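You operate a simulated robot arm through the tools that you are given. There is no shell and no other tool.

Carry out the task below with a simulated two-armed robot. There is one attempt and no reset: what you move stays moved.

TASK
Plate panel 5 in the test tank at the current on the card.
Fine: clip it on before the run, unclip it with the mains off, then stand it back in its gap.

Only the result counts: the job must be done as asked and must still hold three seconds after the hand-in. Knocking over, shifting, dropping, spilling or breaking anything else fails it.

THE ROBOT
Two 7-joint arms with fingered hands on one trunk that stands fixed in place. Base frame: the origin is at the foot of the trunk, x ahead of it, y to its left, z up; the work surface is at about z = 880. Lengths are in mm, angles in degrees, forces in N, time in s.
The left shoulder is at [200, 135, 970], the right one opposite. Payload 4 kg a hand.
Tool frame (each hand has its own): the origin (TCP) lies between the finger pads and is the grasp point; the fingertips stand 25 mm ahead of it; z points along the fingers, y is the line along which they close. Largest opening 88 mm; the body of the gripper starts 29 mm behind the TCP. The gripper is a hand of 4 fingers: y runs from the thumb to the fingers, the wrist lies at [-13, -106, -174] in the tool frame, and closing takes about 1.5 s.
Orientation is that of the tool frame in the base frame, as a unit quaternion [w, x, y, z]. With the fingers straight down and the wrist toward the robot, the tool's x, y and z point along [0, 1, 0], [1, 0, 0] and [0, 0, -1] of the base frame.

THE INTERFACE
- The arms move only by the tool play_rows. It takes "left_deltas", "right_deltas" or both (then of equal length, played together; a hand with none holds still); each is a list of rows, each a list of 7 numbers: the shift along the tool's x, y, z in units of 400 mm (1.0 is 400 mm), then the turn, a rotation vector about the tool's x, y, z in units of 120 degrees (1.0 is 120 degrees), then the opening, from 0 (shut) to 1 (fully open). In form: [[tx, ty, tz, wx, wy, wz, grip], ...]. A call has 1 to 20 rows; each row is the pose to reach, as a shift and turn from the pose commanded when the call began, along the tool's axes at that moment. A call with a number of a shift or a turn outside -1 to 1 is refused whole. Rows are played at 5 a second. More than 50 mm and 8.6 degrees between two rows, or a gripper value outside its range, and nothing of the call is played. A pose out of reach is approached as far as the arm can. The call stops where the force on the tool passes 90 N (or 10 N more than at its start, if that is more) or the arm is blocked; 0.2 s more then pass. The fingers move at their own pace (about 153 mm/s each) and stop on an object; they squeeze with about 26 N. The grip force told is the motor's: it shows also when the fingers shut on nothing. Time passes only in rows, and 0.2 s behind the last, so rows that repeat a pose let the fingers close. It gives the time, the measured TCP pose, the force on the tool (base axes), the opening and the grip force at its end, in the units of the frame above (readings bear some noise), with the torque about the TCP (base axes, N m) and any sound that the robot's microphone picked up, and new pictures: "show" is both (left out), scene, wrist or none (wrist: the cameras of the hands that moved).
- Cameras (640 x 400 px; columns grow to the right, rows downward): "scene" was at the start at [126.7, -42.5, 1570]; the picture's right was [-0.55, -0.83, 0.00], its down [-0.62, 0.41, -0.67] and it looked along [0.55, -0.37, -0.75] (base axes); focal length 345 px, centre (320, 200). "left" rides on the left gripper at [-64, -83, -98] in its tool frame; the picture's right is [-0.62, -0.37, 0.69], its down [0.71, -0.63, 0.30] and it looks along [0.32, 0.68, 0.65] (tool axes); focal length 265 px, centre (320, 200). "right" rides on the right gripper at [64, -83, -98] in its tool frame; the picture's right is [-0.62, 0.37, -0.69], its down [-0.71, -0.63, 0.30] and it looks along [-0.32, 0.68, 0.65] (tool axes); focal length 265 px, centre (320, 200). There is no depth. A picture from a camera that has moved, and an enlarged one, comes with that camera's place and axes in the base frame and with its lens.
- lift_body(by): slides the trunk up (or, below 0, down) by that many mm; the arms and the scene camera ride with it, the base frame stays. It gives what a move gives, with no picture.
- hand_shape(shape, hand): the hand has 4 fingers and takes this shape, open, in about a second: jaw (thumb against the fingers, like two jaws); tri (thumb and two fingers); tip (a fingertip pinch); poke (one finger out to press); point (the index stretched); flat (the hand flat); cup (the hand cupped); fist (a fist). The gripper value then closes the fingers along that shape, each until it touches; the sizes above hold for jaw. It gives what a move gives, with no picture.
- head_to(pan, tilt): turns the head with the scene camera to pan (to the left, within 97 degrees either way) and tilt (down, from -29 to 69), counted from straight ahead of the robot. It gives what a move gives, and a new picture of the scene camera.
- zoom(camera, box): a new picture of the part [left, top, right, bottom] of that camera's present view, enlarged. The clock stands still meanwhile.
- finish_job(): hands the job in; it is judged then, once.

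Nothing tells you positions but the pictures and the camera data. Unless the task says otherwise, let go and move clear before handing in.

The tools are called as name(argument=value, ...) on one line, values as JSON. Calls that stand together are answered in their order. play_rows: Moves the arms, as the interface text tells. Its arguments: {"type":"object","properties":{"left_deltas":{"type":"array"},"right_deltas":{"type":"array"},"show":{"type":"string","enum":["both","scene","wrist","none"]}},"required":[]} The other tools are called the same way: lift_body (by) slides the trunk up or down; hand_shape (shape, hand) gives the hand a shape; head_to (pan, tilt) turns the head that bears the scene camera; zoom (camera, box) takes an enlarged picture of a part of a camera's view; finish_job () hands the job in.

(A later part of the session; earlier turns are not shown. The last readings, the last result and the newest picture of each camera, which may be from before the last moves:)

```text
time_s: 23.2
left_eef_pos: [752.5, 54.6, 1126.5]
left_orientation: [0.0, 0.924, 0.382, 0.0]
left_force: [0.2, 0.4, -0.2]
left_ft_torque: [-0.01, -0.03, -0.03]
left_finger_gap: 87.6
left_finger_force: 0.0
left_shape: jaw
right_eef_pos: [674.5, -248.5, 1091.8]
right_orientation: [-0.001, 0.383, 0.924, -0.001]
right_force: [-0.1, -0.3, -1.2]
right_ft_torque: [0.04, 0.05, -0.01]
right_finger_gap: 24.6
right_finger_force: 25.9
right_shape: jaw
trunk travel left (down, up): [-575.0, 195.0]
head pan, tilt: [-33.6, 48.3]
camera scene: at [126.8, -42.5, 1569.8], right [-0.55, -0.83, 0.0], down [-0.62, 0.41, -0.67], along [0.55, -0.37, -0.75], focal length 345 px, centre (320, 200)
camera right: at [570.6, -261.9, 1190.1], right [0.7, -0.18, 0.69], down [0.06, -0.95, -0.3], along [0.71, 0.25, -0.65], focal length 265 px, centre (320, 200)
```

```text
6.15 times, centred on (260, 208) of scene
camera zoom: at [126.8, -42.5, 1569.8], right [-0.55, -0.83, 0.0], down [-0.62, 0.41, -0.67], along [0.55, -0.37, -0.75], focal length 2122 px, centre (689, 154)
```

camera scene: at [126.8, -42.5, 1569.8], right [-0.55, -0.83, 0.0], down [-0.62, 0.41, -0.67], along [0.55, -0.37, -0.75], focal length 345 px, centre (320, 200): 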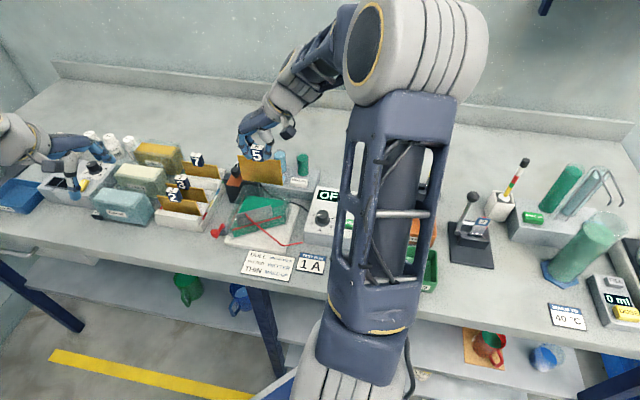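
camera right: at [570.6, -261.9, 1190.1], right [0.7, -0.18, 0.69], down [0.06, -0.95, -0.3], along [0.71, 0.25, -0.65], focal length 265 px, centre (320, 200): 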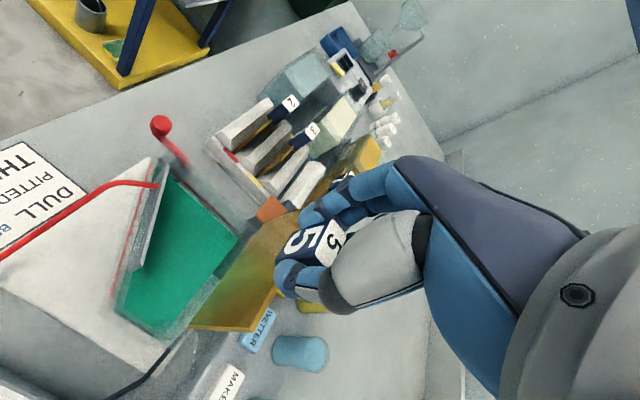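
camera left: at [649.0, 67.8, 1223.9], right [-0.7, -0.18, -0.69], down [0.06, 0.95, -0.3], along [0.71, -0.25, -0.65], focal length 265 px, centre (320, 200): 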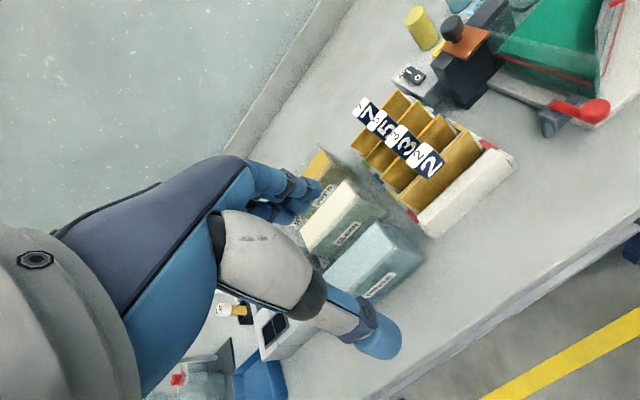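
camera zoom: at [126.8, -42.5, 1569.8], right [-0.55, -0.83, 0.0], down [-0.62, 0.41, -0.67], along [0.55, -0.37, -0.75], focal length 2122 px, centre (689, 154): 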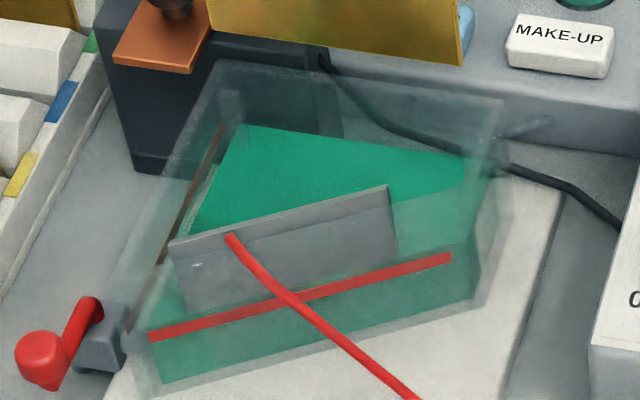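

The tank hasn't moved; the panel's bottom edge landed on the back wall's rim, slid ~6 mm up in the fingers and tilted ~1.7°. I'll measure the slot walls more exactly from the wrist camera before trying again.

zoom(camera="right", box=[160, 300, 220, 350])

zoom(camera="right", box=[220, 200, 280, 250])

```text
8.00 times, centred on (190, 325) of right
camera zoom: at [570.6, -261.9, 1190.1], right [0.7, -0.18, 0.69], down [0.06, -0.95, -0.3], along [0.71, 0.25, -0.65], focal length 2123 px, centre (1360, -800)
```

zoom: 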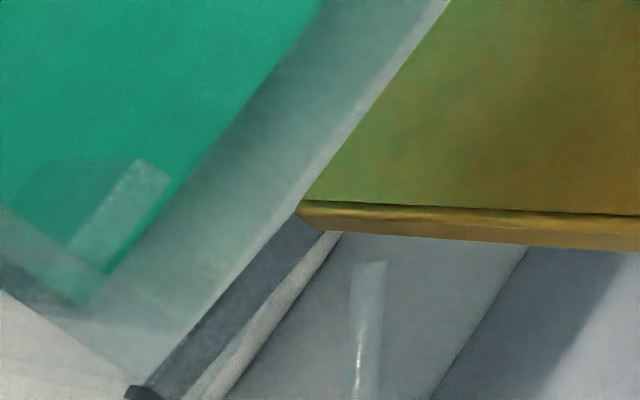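

```text
8.00 times, centred on (250, 225) of right
camera zoom: at [570.6, -261.9, 1190.1], right [0.7, -0.18, 0.69], down [0.06, -0.95, -0.3], along [0.71, 0.25, -0.65], focal length 2123 px, centre (880, 0)
```

zoom: 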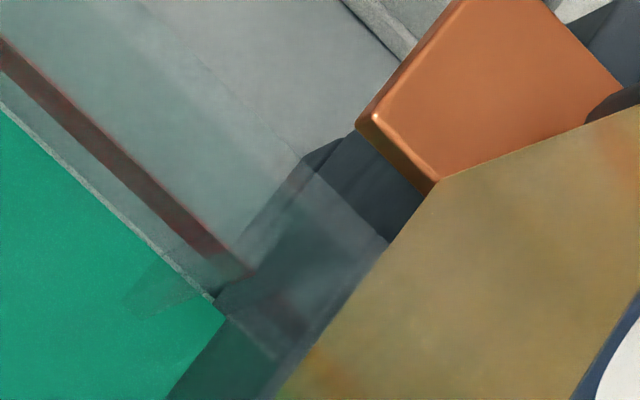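

Both cameras agree the panel needs to go about 3 mm right (+s); its depth (f≈649.7 front face) now suits the slot of 647–654.5. I'll shift and hover just above the rim.

play_rows(right_deltas=[[0, -0.0075, 0, 0, 0, 0, 0], [0, -0.0075, 0.03, 0, 0, 0, 0], [0, -0.0075, 0.055, 0, 0, 0, 0], [0, -0.0075, 0.055, 0, 0, 0, 0]], show="wrist")

zoom(camera="scene", box=[235, 180, 265, 205])

zoom(camera="scene", box=[275, 180, 305, 205])

zoom(camera="right", box=[160, 290, 220, 350])

zoom(camera="right", box=[230, 190, 290, 240])

```text
time_s: 24.2
left_eef_pos: [753.3, 54.5, 1125.0]
left_orientation: [-0.001, 0.924, 0.383, 0.0]
left_force: [-0.6, 1.0, 0.6]
left_ft_torque: [0.03, -0.01, -0.02]
left_finger_gap: 87.7
left_finger_force: 0.0
left_shape: jaw
right_eef_pos: [672.2, -250.2, 1069.6]
right_orientation: [0.0, 0.383, 0.924, 0.0]
right_force: [0.1, 0.7, -0.8]
right_ft_torque: [0.0, 0.0, -0.04]
right_finger_gap: 24.6
right_finger_force: 25.4
right_shape: jaw
trunk travel left (down, up): [-575.0, 195.0]
head pan, tilt: [-33.6, 48.3]
camera right: at [567.5, -264.1, 1167.3], right [0.7, -0.18, 0.69], down [0.06, -0.95, -0.3], along [0.71, 0.25, -0.65], focal length 265 px, centre (320, 200)
```

right: 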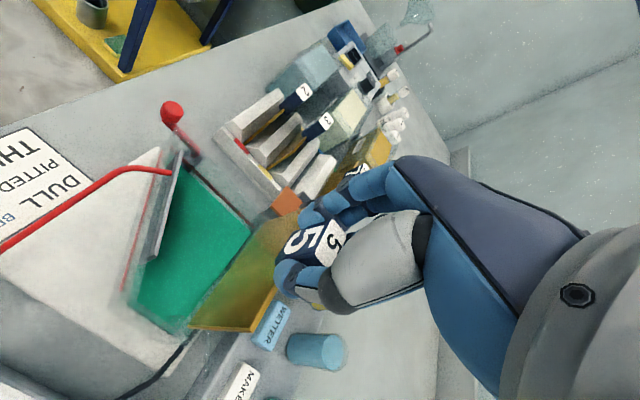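

```text
16.00 times, centred on (250, 192) of scene
camera zoom: at [126.8, -42.5, 1569.9], right [-0.55, -0.83, 0.0], down [-0.62, 0.41, -0.67], along [0.55, -0.37, -0.75], focal length 5518 px, centre (1440, 320)
```

zoom: 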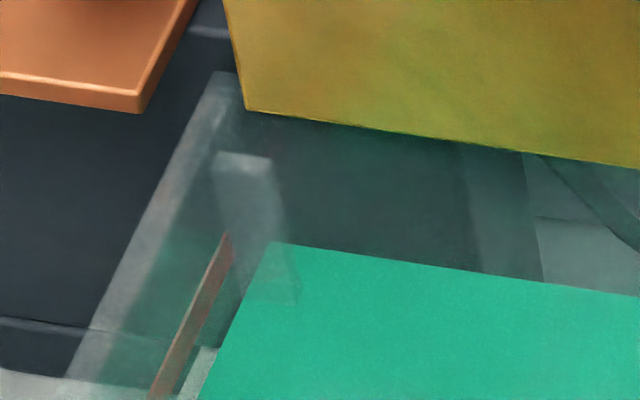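

```text
16.00 times, centred on (290, 192) of scene
camera zoom: at [126.8, -42.5, 1569.9], right [-0.55, -0.83, 0.0], down [-0.62, 0.41, -0.67], along [0.55, -0.37, -0.75], focal length 5518 px, centre (800, 320)
```

zoom: 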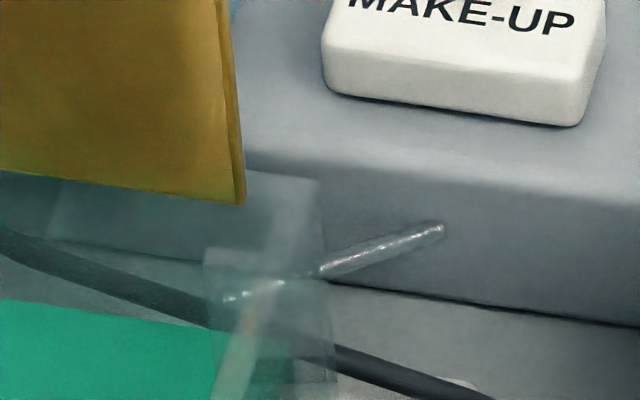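

```text
6.67 times, centred on (190, 320) of right
camera zoom: at [567.5, -264.1, 1167.3], right [0.7, -0.18, 0.69], down [0.06, -0.95, -0.3], along [0.71, 0.25, -0.65], focal length 1769 px, centre (1187, -600)
```

zoom: 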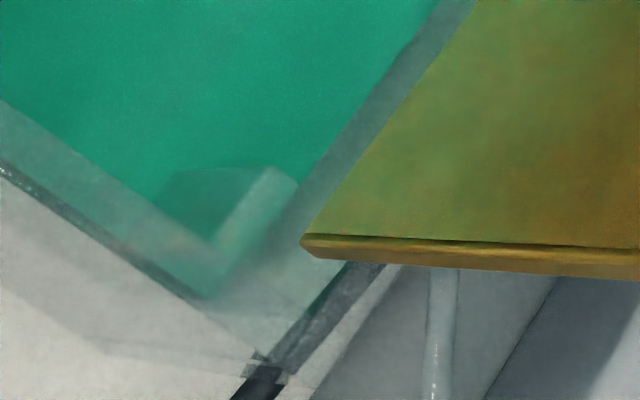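

```text
8.00 times, centred on (260, 215) of right
camera zoom: at [567.5, -264.1, 1167.3], right [0.7, -0.18, 0.69], down [0.06, -0.95, -0.3], along [0.71, 0.25, -0.65], focal length 2123 px, centre (800, 80)
```

zoom: 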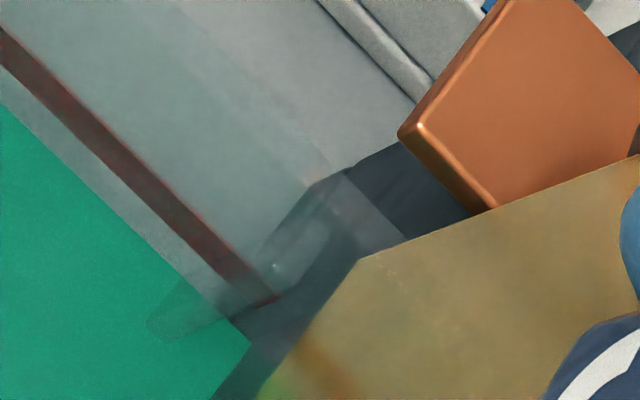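

Triangulating the panel's lower-left corner gives z≈968, f≈650; lateral gap is nearly centred, but the panel leans ~2.5° (top backward) in the fingers. I'll tilt the hand by 2.5° to make the panel vertical, keeping its lower edge over the slot.

play_rows(right_deltas=[[0.0055, -0.0025, 0, 0, -0.0104, 0, 0], [0.011, -0.0025, 0, 0, -0.0208, 0, 0], [0.011, -0.0025, 0, 0, -0.0208, 0, 0], [0.011, -0.0025, 0, 0, -0.0208, 0, 0]], show="wrist")

zoom(camera="scene", box=[225, 145, 305, 215])

zoom(camera="right", box=[160, 200, 340, 350])

zoom(camera="scene", box=[235, 180, 265, 205])

zoom(camera="right", box=[160, 290, 220, 350])

```text
time_s: 25.2
left_eef_pos: [752.4, 54.9, 1125.7]
left_orientation: [0.0, 0.924, 0.383, 0.0]
left_force: [1.0, -0.3, -0.1]
left_ft_torque: [0.0, -0.03, 0.04]
left_finger_gap: 87.7
left_finger_force: 0.1
left_shape: jaw
right_eef_pos: [668.4, -249.5, 1067.7]
right_orientation: [0.02, 0.383, 0.924, -0.008]
right_force: [0.1, 0.7, -0.7]
right_ft_torque: [0.0, 0.01, 0.01]
right_finger_gap: 24.5
right_finger_force: 26.1
right_shape: jaw
trunk travel left (down, up): [-575.0, 195.0]
head pan, tilt: [-33.6, 48.3]
camera right: at [561.4, -258.9, 1164.2], right [0.68, -0.16, 0.72], down [0.07, -0.96, -0.27], along [0.73, 0.23, -0.64], focal length 265 px, centre (320, 200)
```

right: 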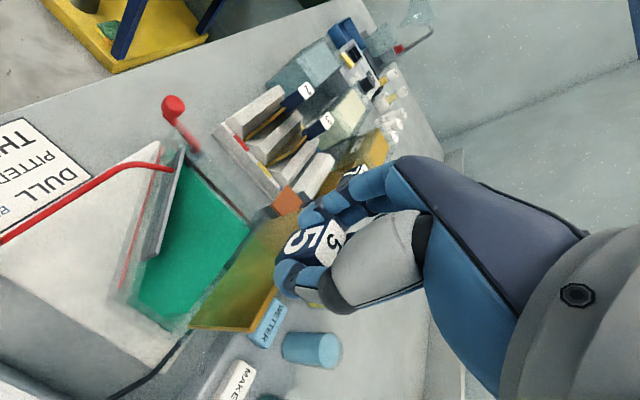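

```text
5.71 times, centred on (265, 180) of scene
camera zoom: at [126.8, -42.5, 1569.9], right [-0.55, -0.83, 0.0], down [-0.62, 0.41, -0.67], along [0.55, -0.37, -0.75], focal length 1971 px, centre (634, 314)
```

zoom: 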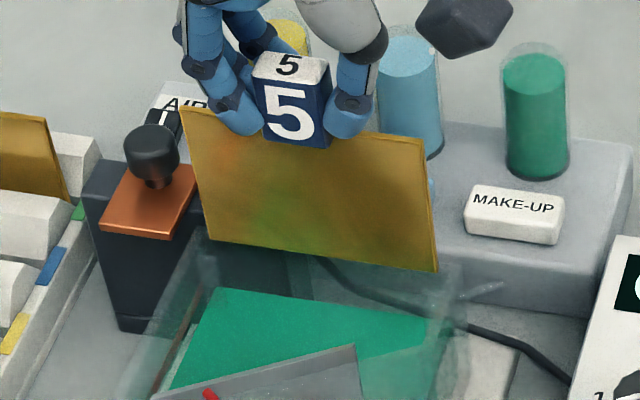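

```text
2.67 times, centred on (250, 275) of right
camera zoom: at [561.4, -258.9, 1164.2], right [0.68, -0.16, 0.72], down [0.07, -0.96, -0.27], along [0.73, 0.23, -0.64], focal length 708 px, centre (507, 0)
```

zoom: 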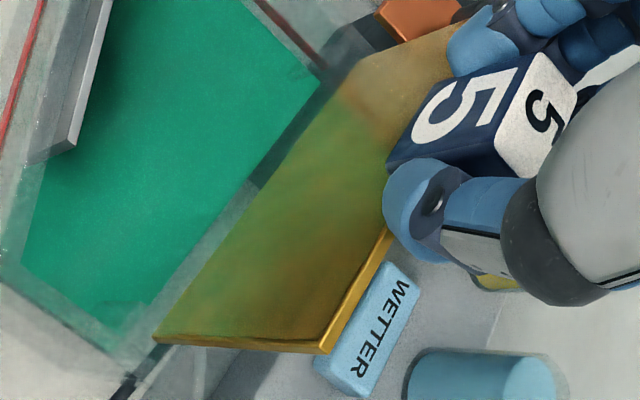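

```text
16.00 times, centred on (250, 192) of scene
camera zoom: at [126.8, -42.5, 1569.9], right [-0.55, -0.83, 0.0], down [-0.62, 0.41, -0.67], along [0.55, -0.37, -0.75], focal length 5518 px, centre (1440, 320)
```

zoom: 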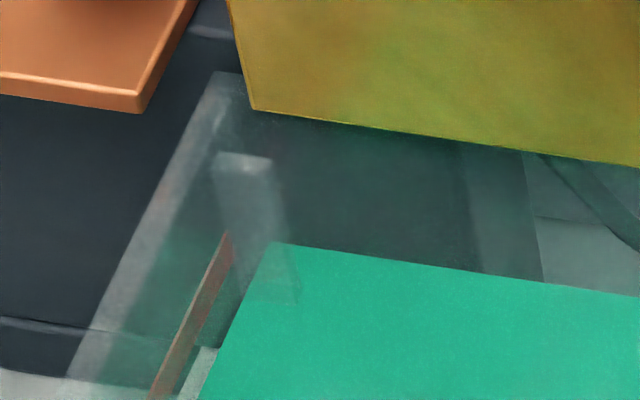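

```text
6.67 times, centred on (190, 320) of right
camera zoom: at [561.4, -258.9, 1164.2], right [0.68, -0.16, 0.72], down [0.07, -0.96, -0.27], along [0.73, 0.23, -0.64], focal length 1769 px, centre (1187, -600)
```

zoom: 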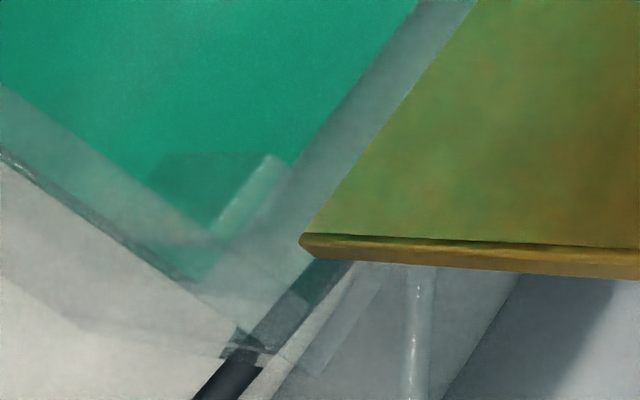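

The panel is now vertical and centred over the slot (about 3 mm clear all around). I'll descend slowly, compensating for the tilt so the motion is exactly vertical.

play_rows(right_deltas=[[0.0005, 0, 0.0115, 0, 0, 0, 0], [0.001, 0, 0.023, 0, 0, 0, 0], [0.0015, 0, 0.035, 0, 0, 0, 0]], show="none")

zoom(camera="scene", box=[225, 150, 305, 220])

zoom(camera="right", box=[160, 200, 340, 350])

```text
time_s: 26.0
left_eef_pos: [753.9, 55.9, 1126.2]
left_orientation: [0.0, 0.924, 0.383, 0.0]
left_force: [-0.5, -0.9, -0.4]
left_ft_torque: [0.01, 0.02, 0.0]
left_finger_gap: 87.8
left_finger_force: 0.0
left_shape: jaw
right_eef_pos: [670.7, -247.8, 1054.7]
right_orientation: [0.02, 0.384, 0.923, -0.008]
right_force: [-0.5, 0.4, -0.6]
right_ft_torque: [-0.04, 0.01, 0.0]
right_finger_gap: 24.4
right_finger_force: 26.2
right_shape: jaw
trunk travel left (down, up): [-575.0, 195.0]
head pan, tilt: [-33.6, 48.3]
```

```text
5.71 times, centred on (265, 185) of scene
camera zoom: at [126.8, -42.5, 1570.0], right [-0.55, -0.83, 0.0], down [-0.62, 0.41, -0.67], along [0.55, -0.37, -0.75], focal length 1971 px, centre (634, 286)
```

zoom: 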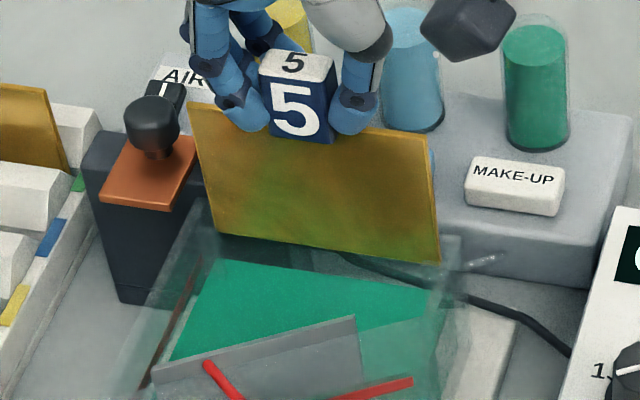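

```text
2.67 times, centred on (250, 275) of right
camera zoom: at [562.1, -259.6, 1150.1], right [0.68, -0.16, 0.72], down [0.07, -0.96, -0.27], along [0.73, 0.23, -0.64], focal length 708 px, centre (507, 0)
```

zoom: 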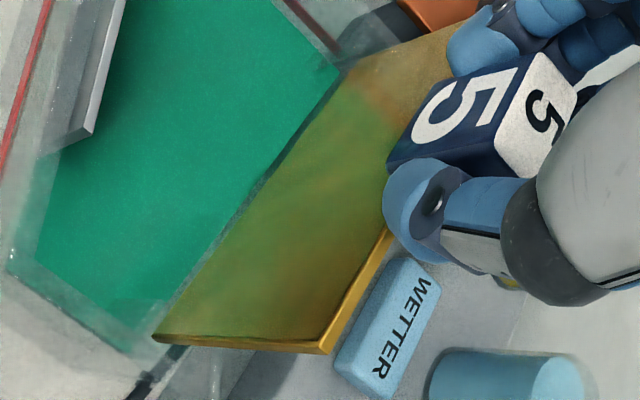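

No contact force and the bottom edge is now below the rim, inside the slot. Continuing down in small steps.

play_rows(right_deltas=[[0.0008, 0, 0.0175, 0, 0, 0, 0], [0.0016, 0, 0.035, 0, 0, 0, 0], [0.0024, 0, 0.0525, 0, 0, 0, 0], [0.0032, 0, 0.07, 0, 0, 0, 0]], show="none")

zoom(camera="scene", box=[225, 155, 305, 225])

zoom(camera="right", box=[160, 200, 340, 350])

```text
time_s: 27.0
left_eef_pos: [753.4, 54.3, 1127.1]
left_orientation: [0.0, 0.924, 0.383, 0.0]
left_force: [0.2, -0.2, -1.3]
left_ft_torque: [-0.02, -0.01, -0.01]
left_finger_gap: 87.5
left_finger_force: 0.1
left_shape: jaw
right_eef_pos: [670.5, -248.0, 1026.7]
right_orientation: [0.02, 0.382, 0.924, -0.008]
right_force: [-0.1, -0.2, -1.0]
right_ft_torque: [0.02, -0.02, 0.01]
right_finger_gap: 24.6
right_finger_force: 26.0
right_shape: jaw
trunk travel left (down, up): [-575.0, 195.0]
head pan, tilt: [-33.6, 48.3]
```

```text
5.71 times, centred on (265, 190) of scene
camera zoom: at [126.8, -42.5, 1570.0], right [-0.55, -0.83, 0.0], down [-0.62, 0.41, -0.67], along [0.55, -0.37, -0.75], focal length 1971 px, centre (634, 257)
```

zoom: 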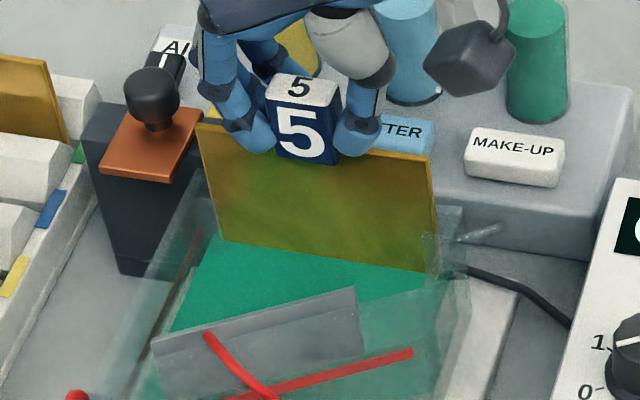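

```text
2.67 times, centred on (250, 275) of right
camera zoom: at [562.8, -258.6, 1122.1], right [0.68, -0.16, 0.72], down [0.07, -0.96, -0.27], along [0.73, 0.23, -0.64], focal length 708 px, centre (507, 0)
```

zoom: 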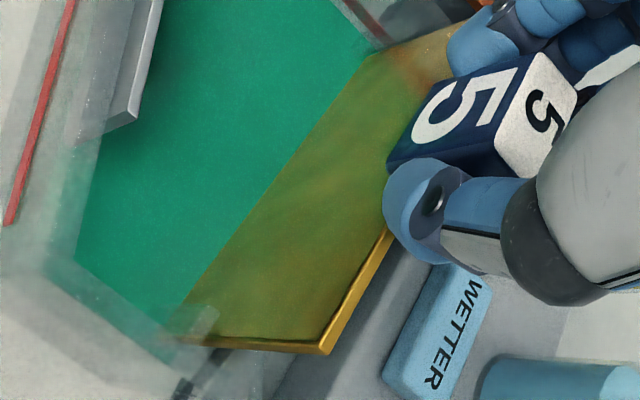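

The panel slides behind the guides cleanly. I'll continue 22 mm and then creep to the floor.

play_rows(right_deltas=[[0.0008, 0, 0.0175, 0, 0, 0, 0], [0.0016, 0, 0.035, 0, 0, 0, 0], [0.0024, 0, 0.05, 0, 0, 0, 0]], show="none")

zoom(camera="scene", box=[225, 155, 305, 225])

```text
time_s: 27.8
left_eef_pos: [752.9, 55.6, 1126.7]
left_orientation: [0.0, 0.924, 0.383, -0.001]
left_force: [-0.2, 0.5, 0.3]
left_ft_torque: [-0.01, -0.02, -0.02]
left_finger_gap: 87.3
left_finger_force: 0.0
left_shape: jaw
right_eef_pos: [669.3, -249.5, 1007.2]
right_orientation: [0.02, 0.383, 0.923, -0.009]
right_force: [0.2, -0.7, -1.5]
right_ft_torque: [0.0, -0.04, 0.02]
right_finger_gap: 24.4
right_finger_force: 26.1
right_shape: jaw
trunk travel left (down, up): [-575.0, 195.0]
head pan, tilt: [-33.6, 48.3]
```

```text
5.71 times, centred on (265, 190) of scene
camera zoom: at [126.8, -42.5, 1570.0], right [-0.55, -0.83, 0.0], down [-0.62, 0.41, -0.67], along [0.55, -0.37, -0.75], focal length 1971 px, centre (634, 257)
```

zoom: 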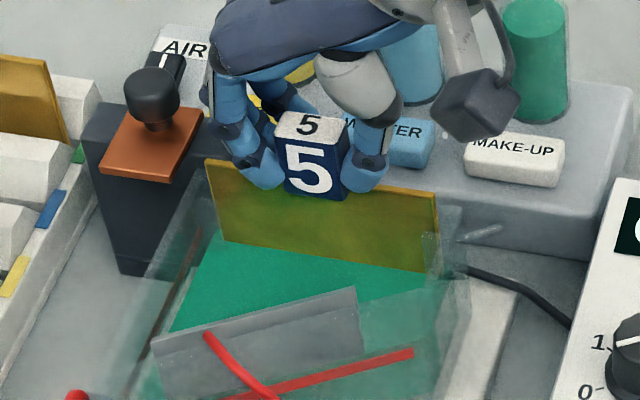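

play_rows(right_deltas=[[0.0004, 0, 0.0075, 0, 0, 0, 0], [0.0008, 0, 0.015, 0, 0, 0, 0]], show="none")

play_rows(right_deltas=[[0.0004, 0, 0.0075, 0, 0, 0, 0]], show="none")

```text
time_s: 28.4
left_eef_pos: [753.2, 54.5, 1125.8]
left_orientation: [0.0, 0.924, 0.382, -0.001]
left_force: [-0.1, 0.3, 0.3]
left_ft_torque: [-0.01, 0.0, 0.0]
left_finger_gap: 87.4
left_finger_force: 0.1
left_shape: jaw
right_eef_pos: [669.1, -247.6, 999.9]
right_orientation: [0.02, 0.383, 0.924, -0.008]
right_force: [0.5, 1.0, -0.7]
right_ft_torque: [0.01, -0.01, -0.03]
right_finger_gap: 24.4
right_finger_force: 26.0
right_shape: jaw
trunk travel left (down, up): [-575.0, 195.0]
head pan, tilt: [-33.6, 48.3]
```

```text
time_s: 28.8
left_eef_pos: [753.8, 55.2, 1125.4]
left_orientation: [0.0, 0.924, 0.383, -0.001]
left_force: [-0.5, 0.9, 0.0]
left_ft_torque: [0.0, -0.02, 0.0]
left_finger_gap: 87.6
left_finger_force: 0.1
left_shape: jaw
right_eef_pos: [669.2, -249.1, 996.7]
right_orientation: [0.02, 0.383, 0.924, -0.009]
right_force: [-0.4, 0.6, -1.1]
right_ft_torque: [-0.02, -0.03, 0.04]
right_finger_gap: 24.9
right_finger_force: 26.2
right_shape: jaw
trunk travel left (down, up): [-575.0, 195.0]
head pan, tilt: [-33.6, 48.3]
```

play_rows(right_deltas=[[0.0003, 0, 0.006, 0, 0, 0, 0]], show="none")

play_rows(right_deltas=[[0.0003, 0, 0.006, 0, 0, 0, 0]], show="wrist")

zoom(camera="scene", box=[225, 155, 305, 225])

```text
time_s: 29.2
left_eef_pos: [753.5, 54.2, 1126.7]
left_orientation: [0.0, 0.924, 0.383, 0.0]
left_force: [0.1, 0.1, 0.2]
left_ft_torque: [-0.01, 0.01, -0.01]
left_finger_gap: 87.6
left_finger_force: 0.1
left_shape: jaw
right_eef_pos: [670.0, -248.2, 995.5]
right_orientation: [0.02, 0.383, 0.924, -0.008]
right_force: [-1.4, 0.0, 1.1]
right_ft_torque: [0.01, -0.01, 0.02]
right_finger_gap: 24.5
right_finger_force: 26.8
right_shape: jaw
trunk travel left (down, up): [-575.0, 195.0]
head pan, tilt: [-33.6, 48.3]
```

```text
time_s: 29.6
left_eef_pos: [752.8, 55.6, 1127.5]
left_orientation: [0.0, 0.924, 0.383, 0.0]
left_force: [0.1, -0.8, 1.0]
left_ft_torque: [0.01, 0.0, -0.01]
left_finger_gap: 87.7
left_finger_force: 0.1
left_shape: jaw
right_eef_pos: [669.9, -247.8, 994.7]
right_orientation: [0.021, 0.382, 0.924, -0.007]
right_force: [-4.4, 1.8, 16.6]
right_ft_torque: [-0.02, 0.04, 0.03]
right_finger_gap: 24.6
right_finger_force: 26.2
right_shape: jaw
trunk travel left (down, up): [-575.0, 195.0]
head pan, tilt: [-33.6, 48.3]
camera right: at [562.4, -259.1, 1089.7], right [0.68, -0.16, 0.72], down [0.07, -0.96, -0.27], along [0.73, 0.23, -0.64], focal length 265 px, centre (320, 200)
```

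right: 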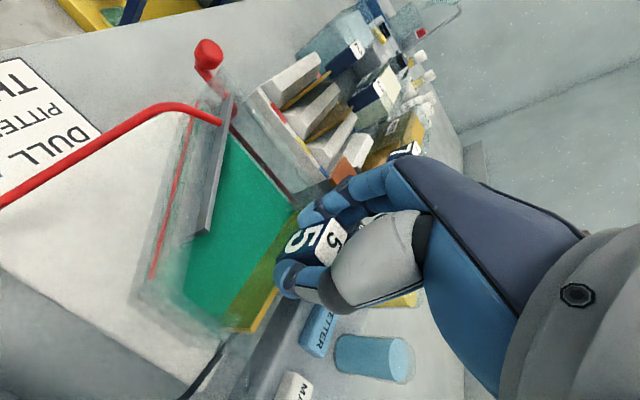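

```text
5.71 times, centred on (265, 190) of scene
camera zoom: at [126.2, -42.3, 1570.3], right [-0.55, -0.83, 0.0], down [-0.62, 0.41, -0.67], along [0.55, -0.37, -0.75], focal length 1971 px, centre (634, 257)
```

zoom: 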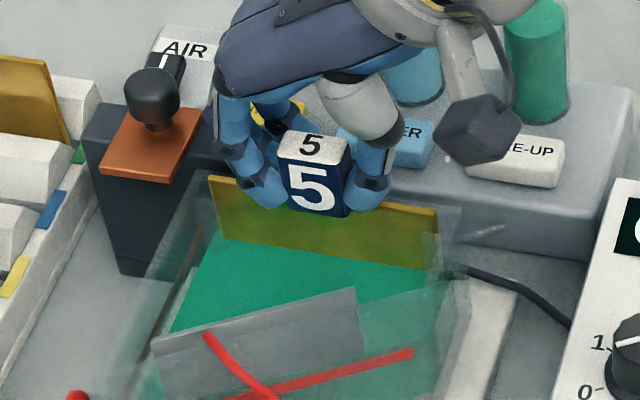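

The panel is on the tank floor (17 N upward reaction), tag upright and panel behind both guides. I'll ease off 1 mm and open the fingers.

play_rows(right_deltas=[[-0.0001, 0, -0.0025, 0, 0, 0, 0], [-0.0001, 0, -0.0025, 0, 0, 0, 0.15], [-0.0001, 0, -0.0025, 0, 0, 0, 0.35], [-0.0001, 0, -0.0025, 0, 0, 0, 0.55], [-0.0001, 0, -0.0025, 0, 0, 0, 0.62], [-0.0001, 0, -0.0025, 0, 0, 0, 0.62], [-0.0001, 0, -0.0025, 0, 0, 0, 0.62]], show="wrist")

zoom(camera="scene", box=[225, 155, 305, 225])

```text
time_s: 31.2
left_eef_pos: [752.3, 55.3, 1126.3]
left_orientation: [0.0, 0.924, 0.382, 0.0]
left_force: [0.0, -0.3, -0.1]
left_ft_torque: [0.0, 0.03, -0.03]
left_finger_gap: 87.8
left_finger_force: 0.1
left_shape: jaw
right_eef_pos: [670.3, -248.4, 994.9]
right_orientation: [0.02, 0.382, 0.924, -0.008]
right_force: [-1.3, -1.4, 5.1]
right_ft_torque: [0.0, -0.1, -0.08]
right_finger_gap: 52.8
right_finger_force: 0.0
right_shape: jaw
trunk travel left (down, up): [-575.0, 195.0]
head pan, tilt: [-33.6, 48.3]
camera right: at [562.5, -259.2, 1089.6], right [0.68, -0.16, 0.72], down [0.07, -0.96, -0.27], along [0.73, 0.23, -0.64], focal length 265 px, centre (320, 200)
```

right: 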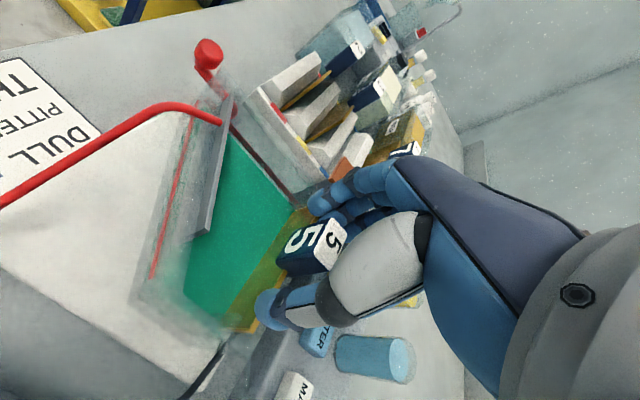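

```text
5.71 times, centred on (265, 190) of scene
camera zoom: at [126.6, -42.5, 1570.0], right [-0.55, -0.83, 0.0], down [-0.62, 0.41, -0.67], along [0.55, -0.37, -0.75], focal length 1971 px, centre (634, 257)
```

zoom: 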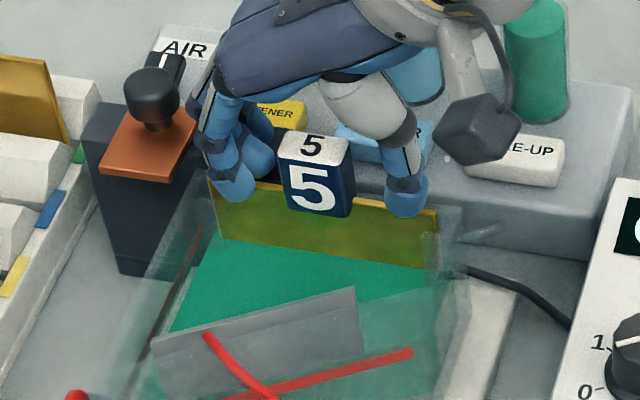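

Released. I'll withdraw straight up.

play_rows(right_deltas=[[-0.0008, 0, -0.02, 0, 0, 0, 0.62], [-0.0024, 0, -0.055, 0, 0, 0, 0.62], [-0.0048, 0, -0.11, 0, 0, 0, 0.62], [-0.0083, 0, -0.19, 0, 0, 0, 0.62], [-0.0118, 0, -0.27, 0, 0.0208, 0, 0.62], [-0.0118, 0, -0.27, 0, 0.0208, 0, 0.62]], show="wrist")

zoom(camera="scene", box=[215, 145, 315, 235])

zoom(camera="right", box=[120, 180, 320, 350])

```text
time_s: 32.6
left_eef_pos: [752.5, 55.1, 1126.1]
left_orientation: [0.0, 0.924, 0.383, 0.0]
left_force: [-0.2, 0.1, -0.2]
left_ft_torque: [-0.02, 0.01, 0.01]
left_finger_gap: 87.8
left_finger_force: 0.0
left_shape: jaw
right_eef_pos: [668.0, -249.6, 1103.5]
right_orientation: [-0.001, 0.383, 0.924, 0.001]
right_force: [0.7, -1.1, -0.3]
right_ft_torque: [0.03, 0.01, 0.01]
right_finger_gap: 54.3
right_finger_force: 0.0
right_shape: jaw
trunk travel left (down, up): [-575.0, 195.0]
head pan, tilt: [-33.6, 48.3]
camera right: at [563.5, -262.3, 1201.5], right [0.7, -0.18, 0.69], down [0.06, -0.95, -0.3], along [0.71, 0.25, -0.65], focal length 265 px, centre (320, 200)
```

right: 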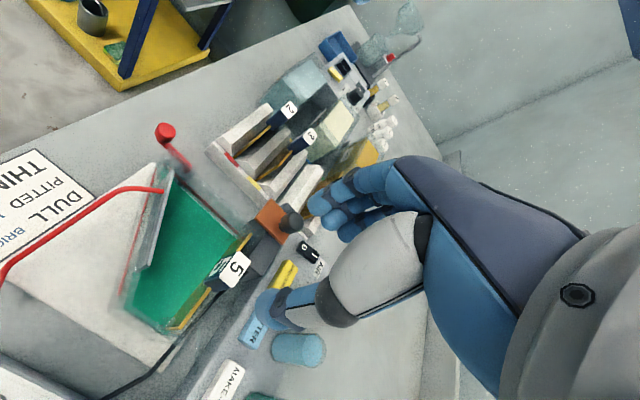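

```text
4.44 times, centred on (265, 190) of scene
camera zoom: at [126.8, -42.5, 1569.9], right [-0.55, -0.83, 0.0], down [-0.62, 0.41, -0.67], along [0.55, -0.37, -0.75], focal length 1533 px, centre (564, 244)
```

zoom: 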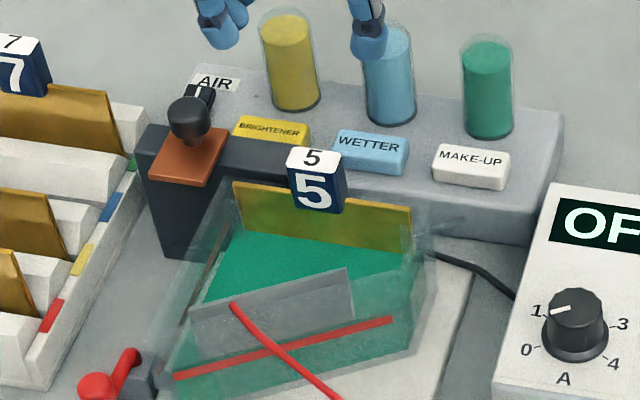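

```text
2.35 times, centred on (220, 265) of right
camera zoom: at [563.5, -262.3, 1201.5], right [0.7, -0.18, 0.69], down [0.06, -0.95, -0.3], along [0.71, 0.25, -0.65], focal length 624 px, centre (555, 47)
```

zoom: 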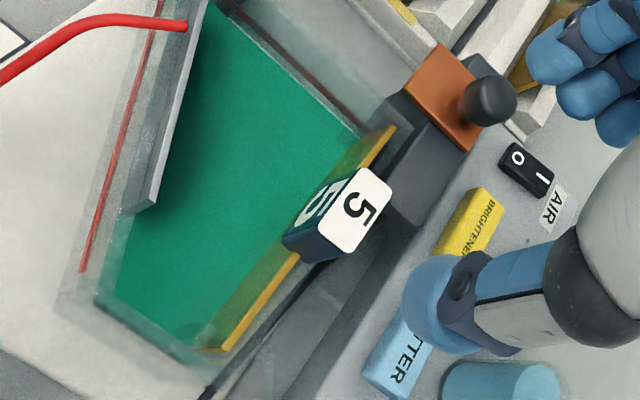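

Panel 5 now stands in the slot. The copper slider's knob is at about (740, -209), top z≈1000. I'll bring the right hand above the knob.

play_rows(right_deltas=[[-0.0275, 0.1, 0, 0, 0, 0, 0.62], [-0.055, 0.2, 0.03, 0, 0, 0, 0.62], [-0.055, 0.2, 0.09, 0, 0, 0, 0.62], [-0.055, 0.2, 0.09, 0, 0, 0, 0.62]], show="wrist")

zoom(camera="scene", box=[195, 130, 295, 220])

zoom(camera="right", box=[170, 180, 330, 330])

zoom(camera="left", box=[380, 0, 540, 120])

```text
time_s: 33.6
left_eef_pos: [753.3, 54.8, 1125.4]
left_orientation: [0.0, 0.924, 0.384, 0.001]
left_force: [0.3, -0.8, -0.1]
left_ft_torque: [0.0, 0.0, 0.02]
left_finger_gap: 87.5
left_finger_force: 0.0
left_shape: jaw
right_eef_pos: [738.6, -207.3, 1065.8]
right_orientation: [0.0, 0.382, 0.924, 0.0]
right_force: [0.5, 0.1, 0.0]
right_ft_torque: [-0.02, 0.0, 0.01]
right_finger_gap: 54.0
right_finger_force: 0.0
right_shape: jaw
trunk travel left (down, up): [-575.0, 195.0]
head pan, tilt: [-33.6, 48.3]
camera right: at [634.3, -220.8, 1164.2], right [0.7, -0.18, 0.69], down [0.06, -0.95, -0.3], along [0.71, 0.25, -0.65], focal length 265 px, centre (320, 200)
```

right: 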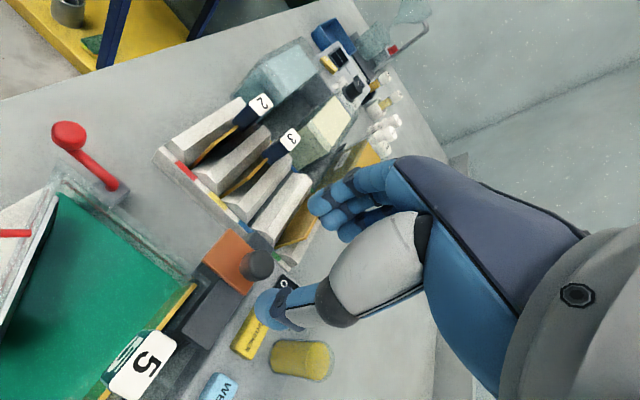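

```text
4.44 times, centred on (245, 175) of scene
camera zoom: at [126.7, -42.4, 1570.0], right [-0.55, -0.83, 0.0], down [-0.62, 0.41, -0.67], along [0.55, -0.37, -0.75], focal length 1533 px, centre (653, 311)
```

zoom: 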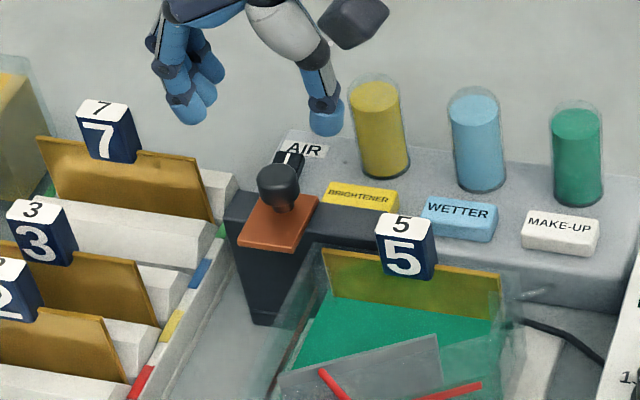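

```text
2.67 times, centred on (250, 255) of right
camera zoom: at [634.3, -220.8, 1164.2], right [0.7, -0.18, 0.69], down [0.06, -0.95, -0.3], along [0.71, 0.25, -0.65], focal length 708 px, centre (507, 53)
```

zoom: 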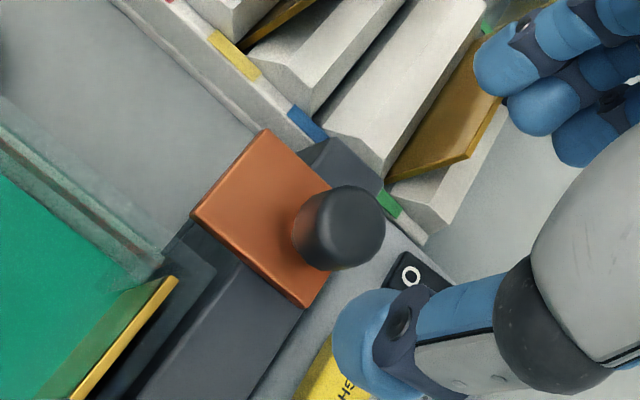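

```text
3.33 times, centred on (460, 60) of left
camera zoom: at [648.8, 67.9, 1223.9], right [-0.7, -0.18, -0.69], down [0.06, 0.95, -0.3], along [0.71, -0.25, -0.65], focal length 885 px, centre (-147, 667)
```

zoom: 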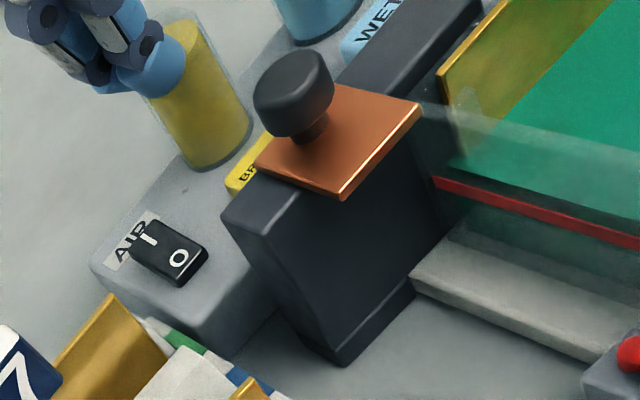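

Aligned within ~2 mm over the knob. I'll descend around it (tips to z≈981, above the copper).

play_rows(right_deltas=[[-0.004, 0.002, 0.05, 0, 0, 0, 0.62], [-0.004, 0.002, 0.1, 0, 0, 0, 0.62], [-0.004, 0.002, 0.147, 0, 0, 0, 0.62], [-0.004, 0.002, 0.147, 0, 0, 0, 0.62]], show="wrist")

zoom(camera="scene", box=[195, 130, 295, 220])

zoom(camera="left", box=[380, 0, 540, 120])

```text
time_s: 34.6
left_eef_pos: [753.6, 55.0, 1126.6]
left_orientation: [0.0, 0.924, 0.383, 0.0]
left_force: [-0.9, 0.0, 0.7]
left_ft_torque: [0.0, 0.03, 0.03]
left_finger_gap: 87.7
left_finger_force: 0.1
left_shape: jaw
right_eef_pos: [741.5, -205.8, 1008.3]
right_orientation: [0.0, 0.382, 0.924, -0.001]
right_force: [0.6, -0.5, 0.6]
right_ft_torque: [0.01, 0.02, -0.02]
right_finger_gap: 54.4
right_finger_force: 0.1
right_shape: jaw
trunk travel left (down, up): [-575.0, 195.0]
head pan, tilt: [-33.6, 48.3]
camera right: at [637.6, -219.4, 1106.6], right [0.7, -0.18, 0.69], down [0.06, -0.95, -0.3], along [0.71, 0.25, -0.65], focal length 265 px, centre (320, 200)
```

right: 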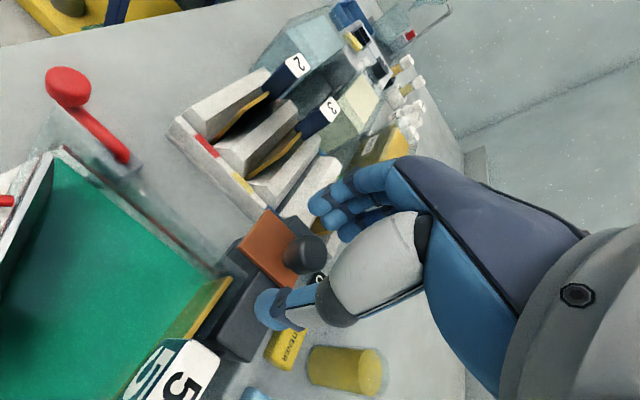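

```text
4.44 times, centred on (245, 175) of scene
camera zoom: at [126.7, -42.5, 1570.0], right [-0.55, -0.83, 0.0], down [-0.62, 0.41, -0.67], along [0.55, -0.37, -0.75], focal length 1533 px, centre (653, 311)
```

zoom: 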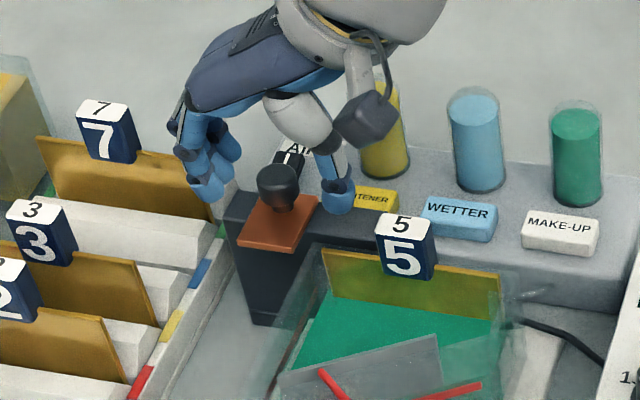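

```text
3.33 times, centred on (460, 60) of left
camera zoom: at [648.9, 67.8, 1223.9], right [-0.7, -0.18, -0.69], down [0.06, 0.95, -0.3], along [0.71, -0.25, -0.65], focal length 885 px, centre (-147, 667)
```

zoom: 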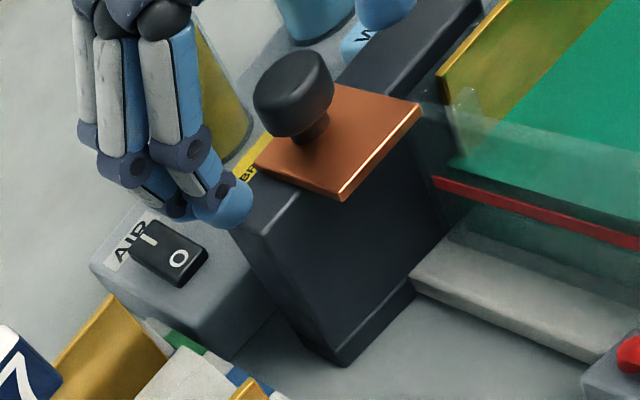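

Fingers straddle the knob. Closing on it.

play_rows(right_deltas=[[0, 0, 0, 0, 0, 0, 0.45], [0, 0, 0, 0, 0, 0, 0.35], [0, 0, 0, 0, 0, 0, 0.25], [0, 0, 0, 0, 0, 0, 0.2], [0, 0, 0, 0, 0, 0, 0.1], [0, 0, 0, 0, 0, 0, 0], [0, 0, 0, 0, 0, 0, 0], [0, 0, 0, 0, 0, 0, 0]], show="wrist")

zoom(camera="scene", box=[195, 130, 295, 220])

zoom(camera="left", box=[380, 0, 540, 120])

```text
time_s: 36.4
left_eef_pos: [752.8, 55.7, 1126.9]
left_orientation: [-0.001, 0.924, 0.383, 0.0]
left_force: [-0.3, 0.6, -0.5]
left_ft_torque: [-0.02, 0.0, -0.07]
left_finger_gap: 87.7
left_finger_force: 0.0
left_shape: jaw
right_eef_pos: [740.7, -206.4, 1008.2]
right_orientation: [0.0, 0.382, 0.924, 0.0]
right_force: [-7.2, -1.8, -0.1]
right_ft_torque: [0.02, 0.13, 0.01]
right_finger_gap: 11.1
right_finger_force: 26.3
right_shape: jaw
trunk travel left (down, up): [-575.0, 195.0]
head pan, tilt: [-33.6, 48.3]
camera right: at [637.1, -219.5, 1106.7], right [0.7, -0.18, 0.69], down [0.06, -0.95, -0.3], along [0.71, 0.25, -0.65], focal length 265 px, centre (320, 200)
```

right: 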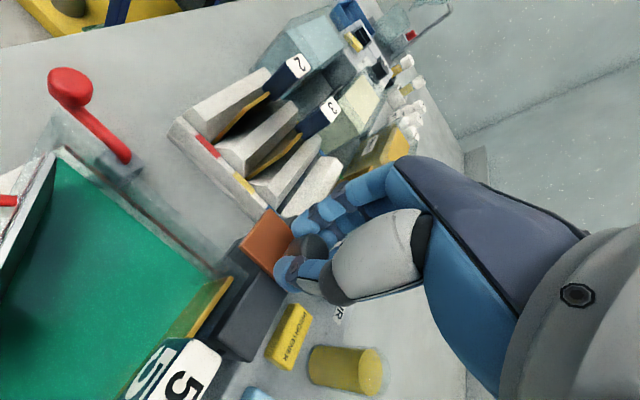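

```text
4.44 times, centred on (245, 175) of scene
camera zoom: at [126.5, -42.5, 1570.0], right [-0.55, -0.83, 0.0], down [-0.62, 0.41, -0.67], along [0.55, -0.37, -0.75], focal length 1533 px, centre (653, 311)
```

zoom: 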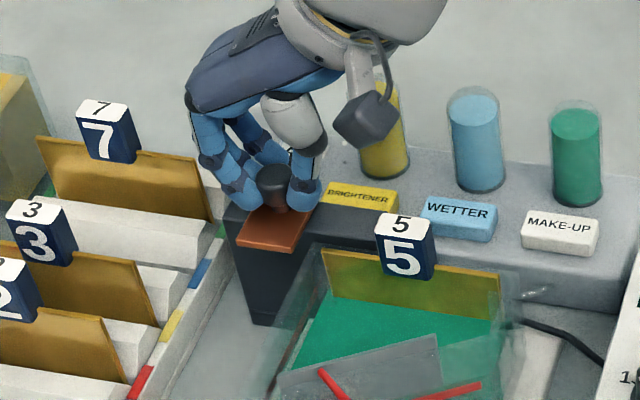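

```text
3.33 times, centred on (460, 60) of left
camera zoom: at [648.6, 67.8, 1224.0], right [-0.7, -0.18, -0.69], down [0.06, 0.95, -0.3], along [0.71, -0.25, -0.65], focal length 885 px, centre (-147, 667)
```

zoom: 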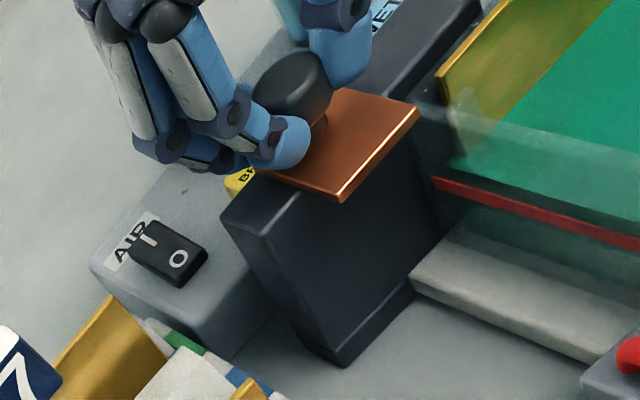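

The fingers hold the knob's neck (gap 11 mm). I'll pull gently to the right (+s) and watch force and image.

play_rows(right_deltas=[[0, -0.01, 0, 0, 0, 0, 0], [0, -0.02, 0, 0, 0, 0, 0], [0, -0.03, 0, 0, 0, 0, 0]], show="none")

zoom(camera="scene", box=[195, 130, 295, 220])

```text
time_s: 37.2
left_eef_pos: [753.2, 55.0, 1125.5]
left_orientation: [0.0, 0.924, 0.384, 0.0]
left_force: [0.2, -0.2, -0.8]
left_ft_torque: [0.02, -0.01, 0.0]
left_finger_gap: 87.7
left_finger_force: 0.0
left_shape: jaw
right_eef_pos: [733.1, -212.9, 1007.8]
right_orientation: [-0.001, 0.383, 0.924, 0.0]
right_force: [-7.5, 6.4, 1.3]
right_ft_torque: [0.18, 0.14, 0.09]
right_finger_gap: 10.7
right_finger_force: 25.5
right_shape: jaw
trunk travel left (down, up): [-575.0, 195.0]
head pan, tilt: [-33.6, 48.3]
```

```text
4.44 times, centred on (245, 175) of scene
camera zoom: at [126.6, -42.2, 1570.0], right [-0.55, -0.83, 0.0], down [-0.62, 0.41, -0.67], along [0.55, -0.37, -0.75], focal length 1533 px, centre (653, 311)
```

zoom: 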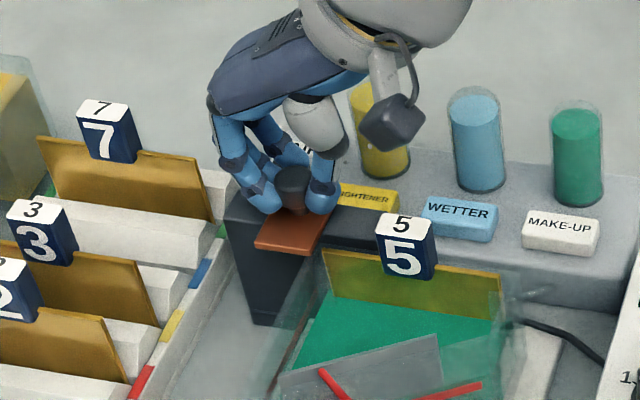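

The copper slider moves along. I'll keep sliding it right.

play_rows(right_deltas=[[0, -0.01, 0, 0, 0, 0, 0], [0, -0.02, 0, 0, 0, 0, 0], [0, -0.03, 0, 0, 0, 0, 0], [0, -0.04, 0, 0, 0, 0, 0]], show="none")

zoom(camera="scene", box=[195, 130, 295, 220])

```text
time_s: 38.2
left_eef_pos: [751.9, 55.8, 1127.2]
left_orientation: [0.0, 0.924, 0.383, 0.0]
left_force: [0.0, 0.0, -0.1]
left_ft_torque: [-0.02, 0.04, 0.03]
left_finger_gap: 87.7
left_finger_force: 0.1
left_shape: jaw
right_eef_pos: [721.9, -226.4, 1007.7]
right_orientation: [-0.001, 0.383, 0.924, 0.0]
right_force: [-10.9, 11.7, 7.3]
right_ft_torque: [0.27, 0.16, 0.13]
right_finger_gap: 11.1
right_finger_force: 25.9
right_shape: jaw
trunk travel left (down, up): [-575.0, 195.0]
head pan, tilt: [-33.6, 48.3]
```

```text
4.44 times, centred on (245, 175) of scene
camera zoom: at [126.2, -42.0, 1570.1], right [-0.55, -0.83, 0.0], down [-0.62, 0.41, -0.67], along [0.55, -0.37, -0.75], focal length 1533 px, centre (653, 311)
```

zoom: 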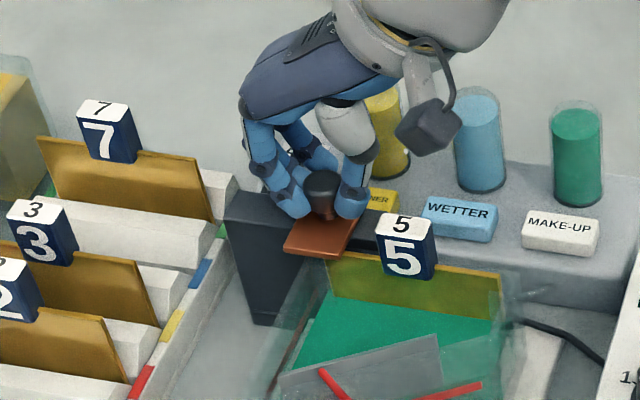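

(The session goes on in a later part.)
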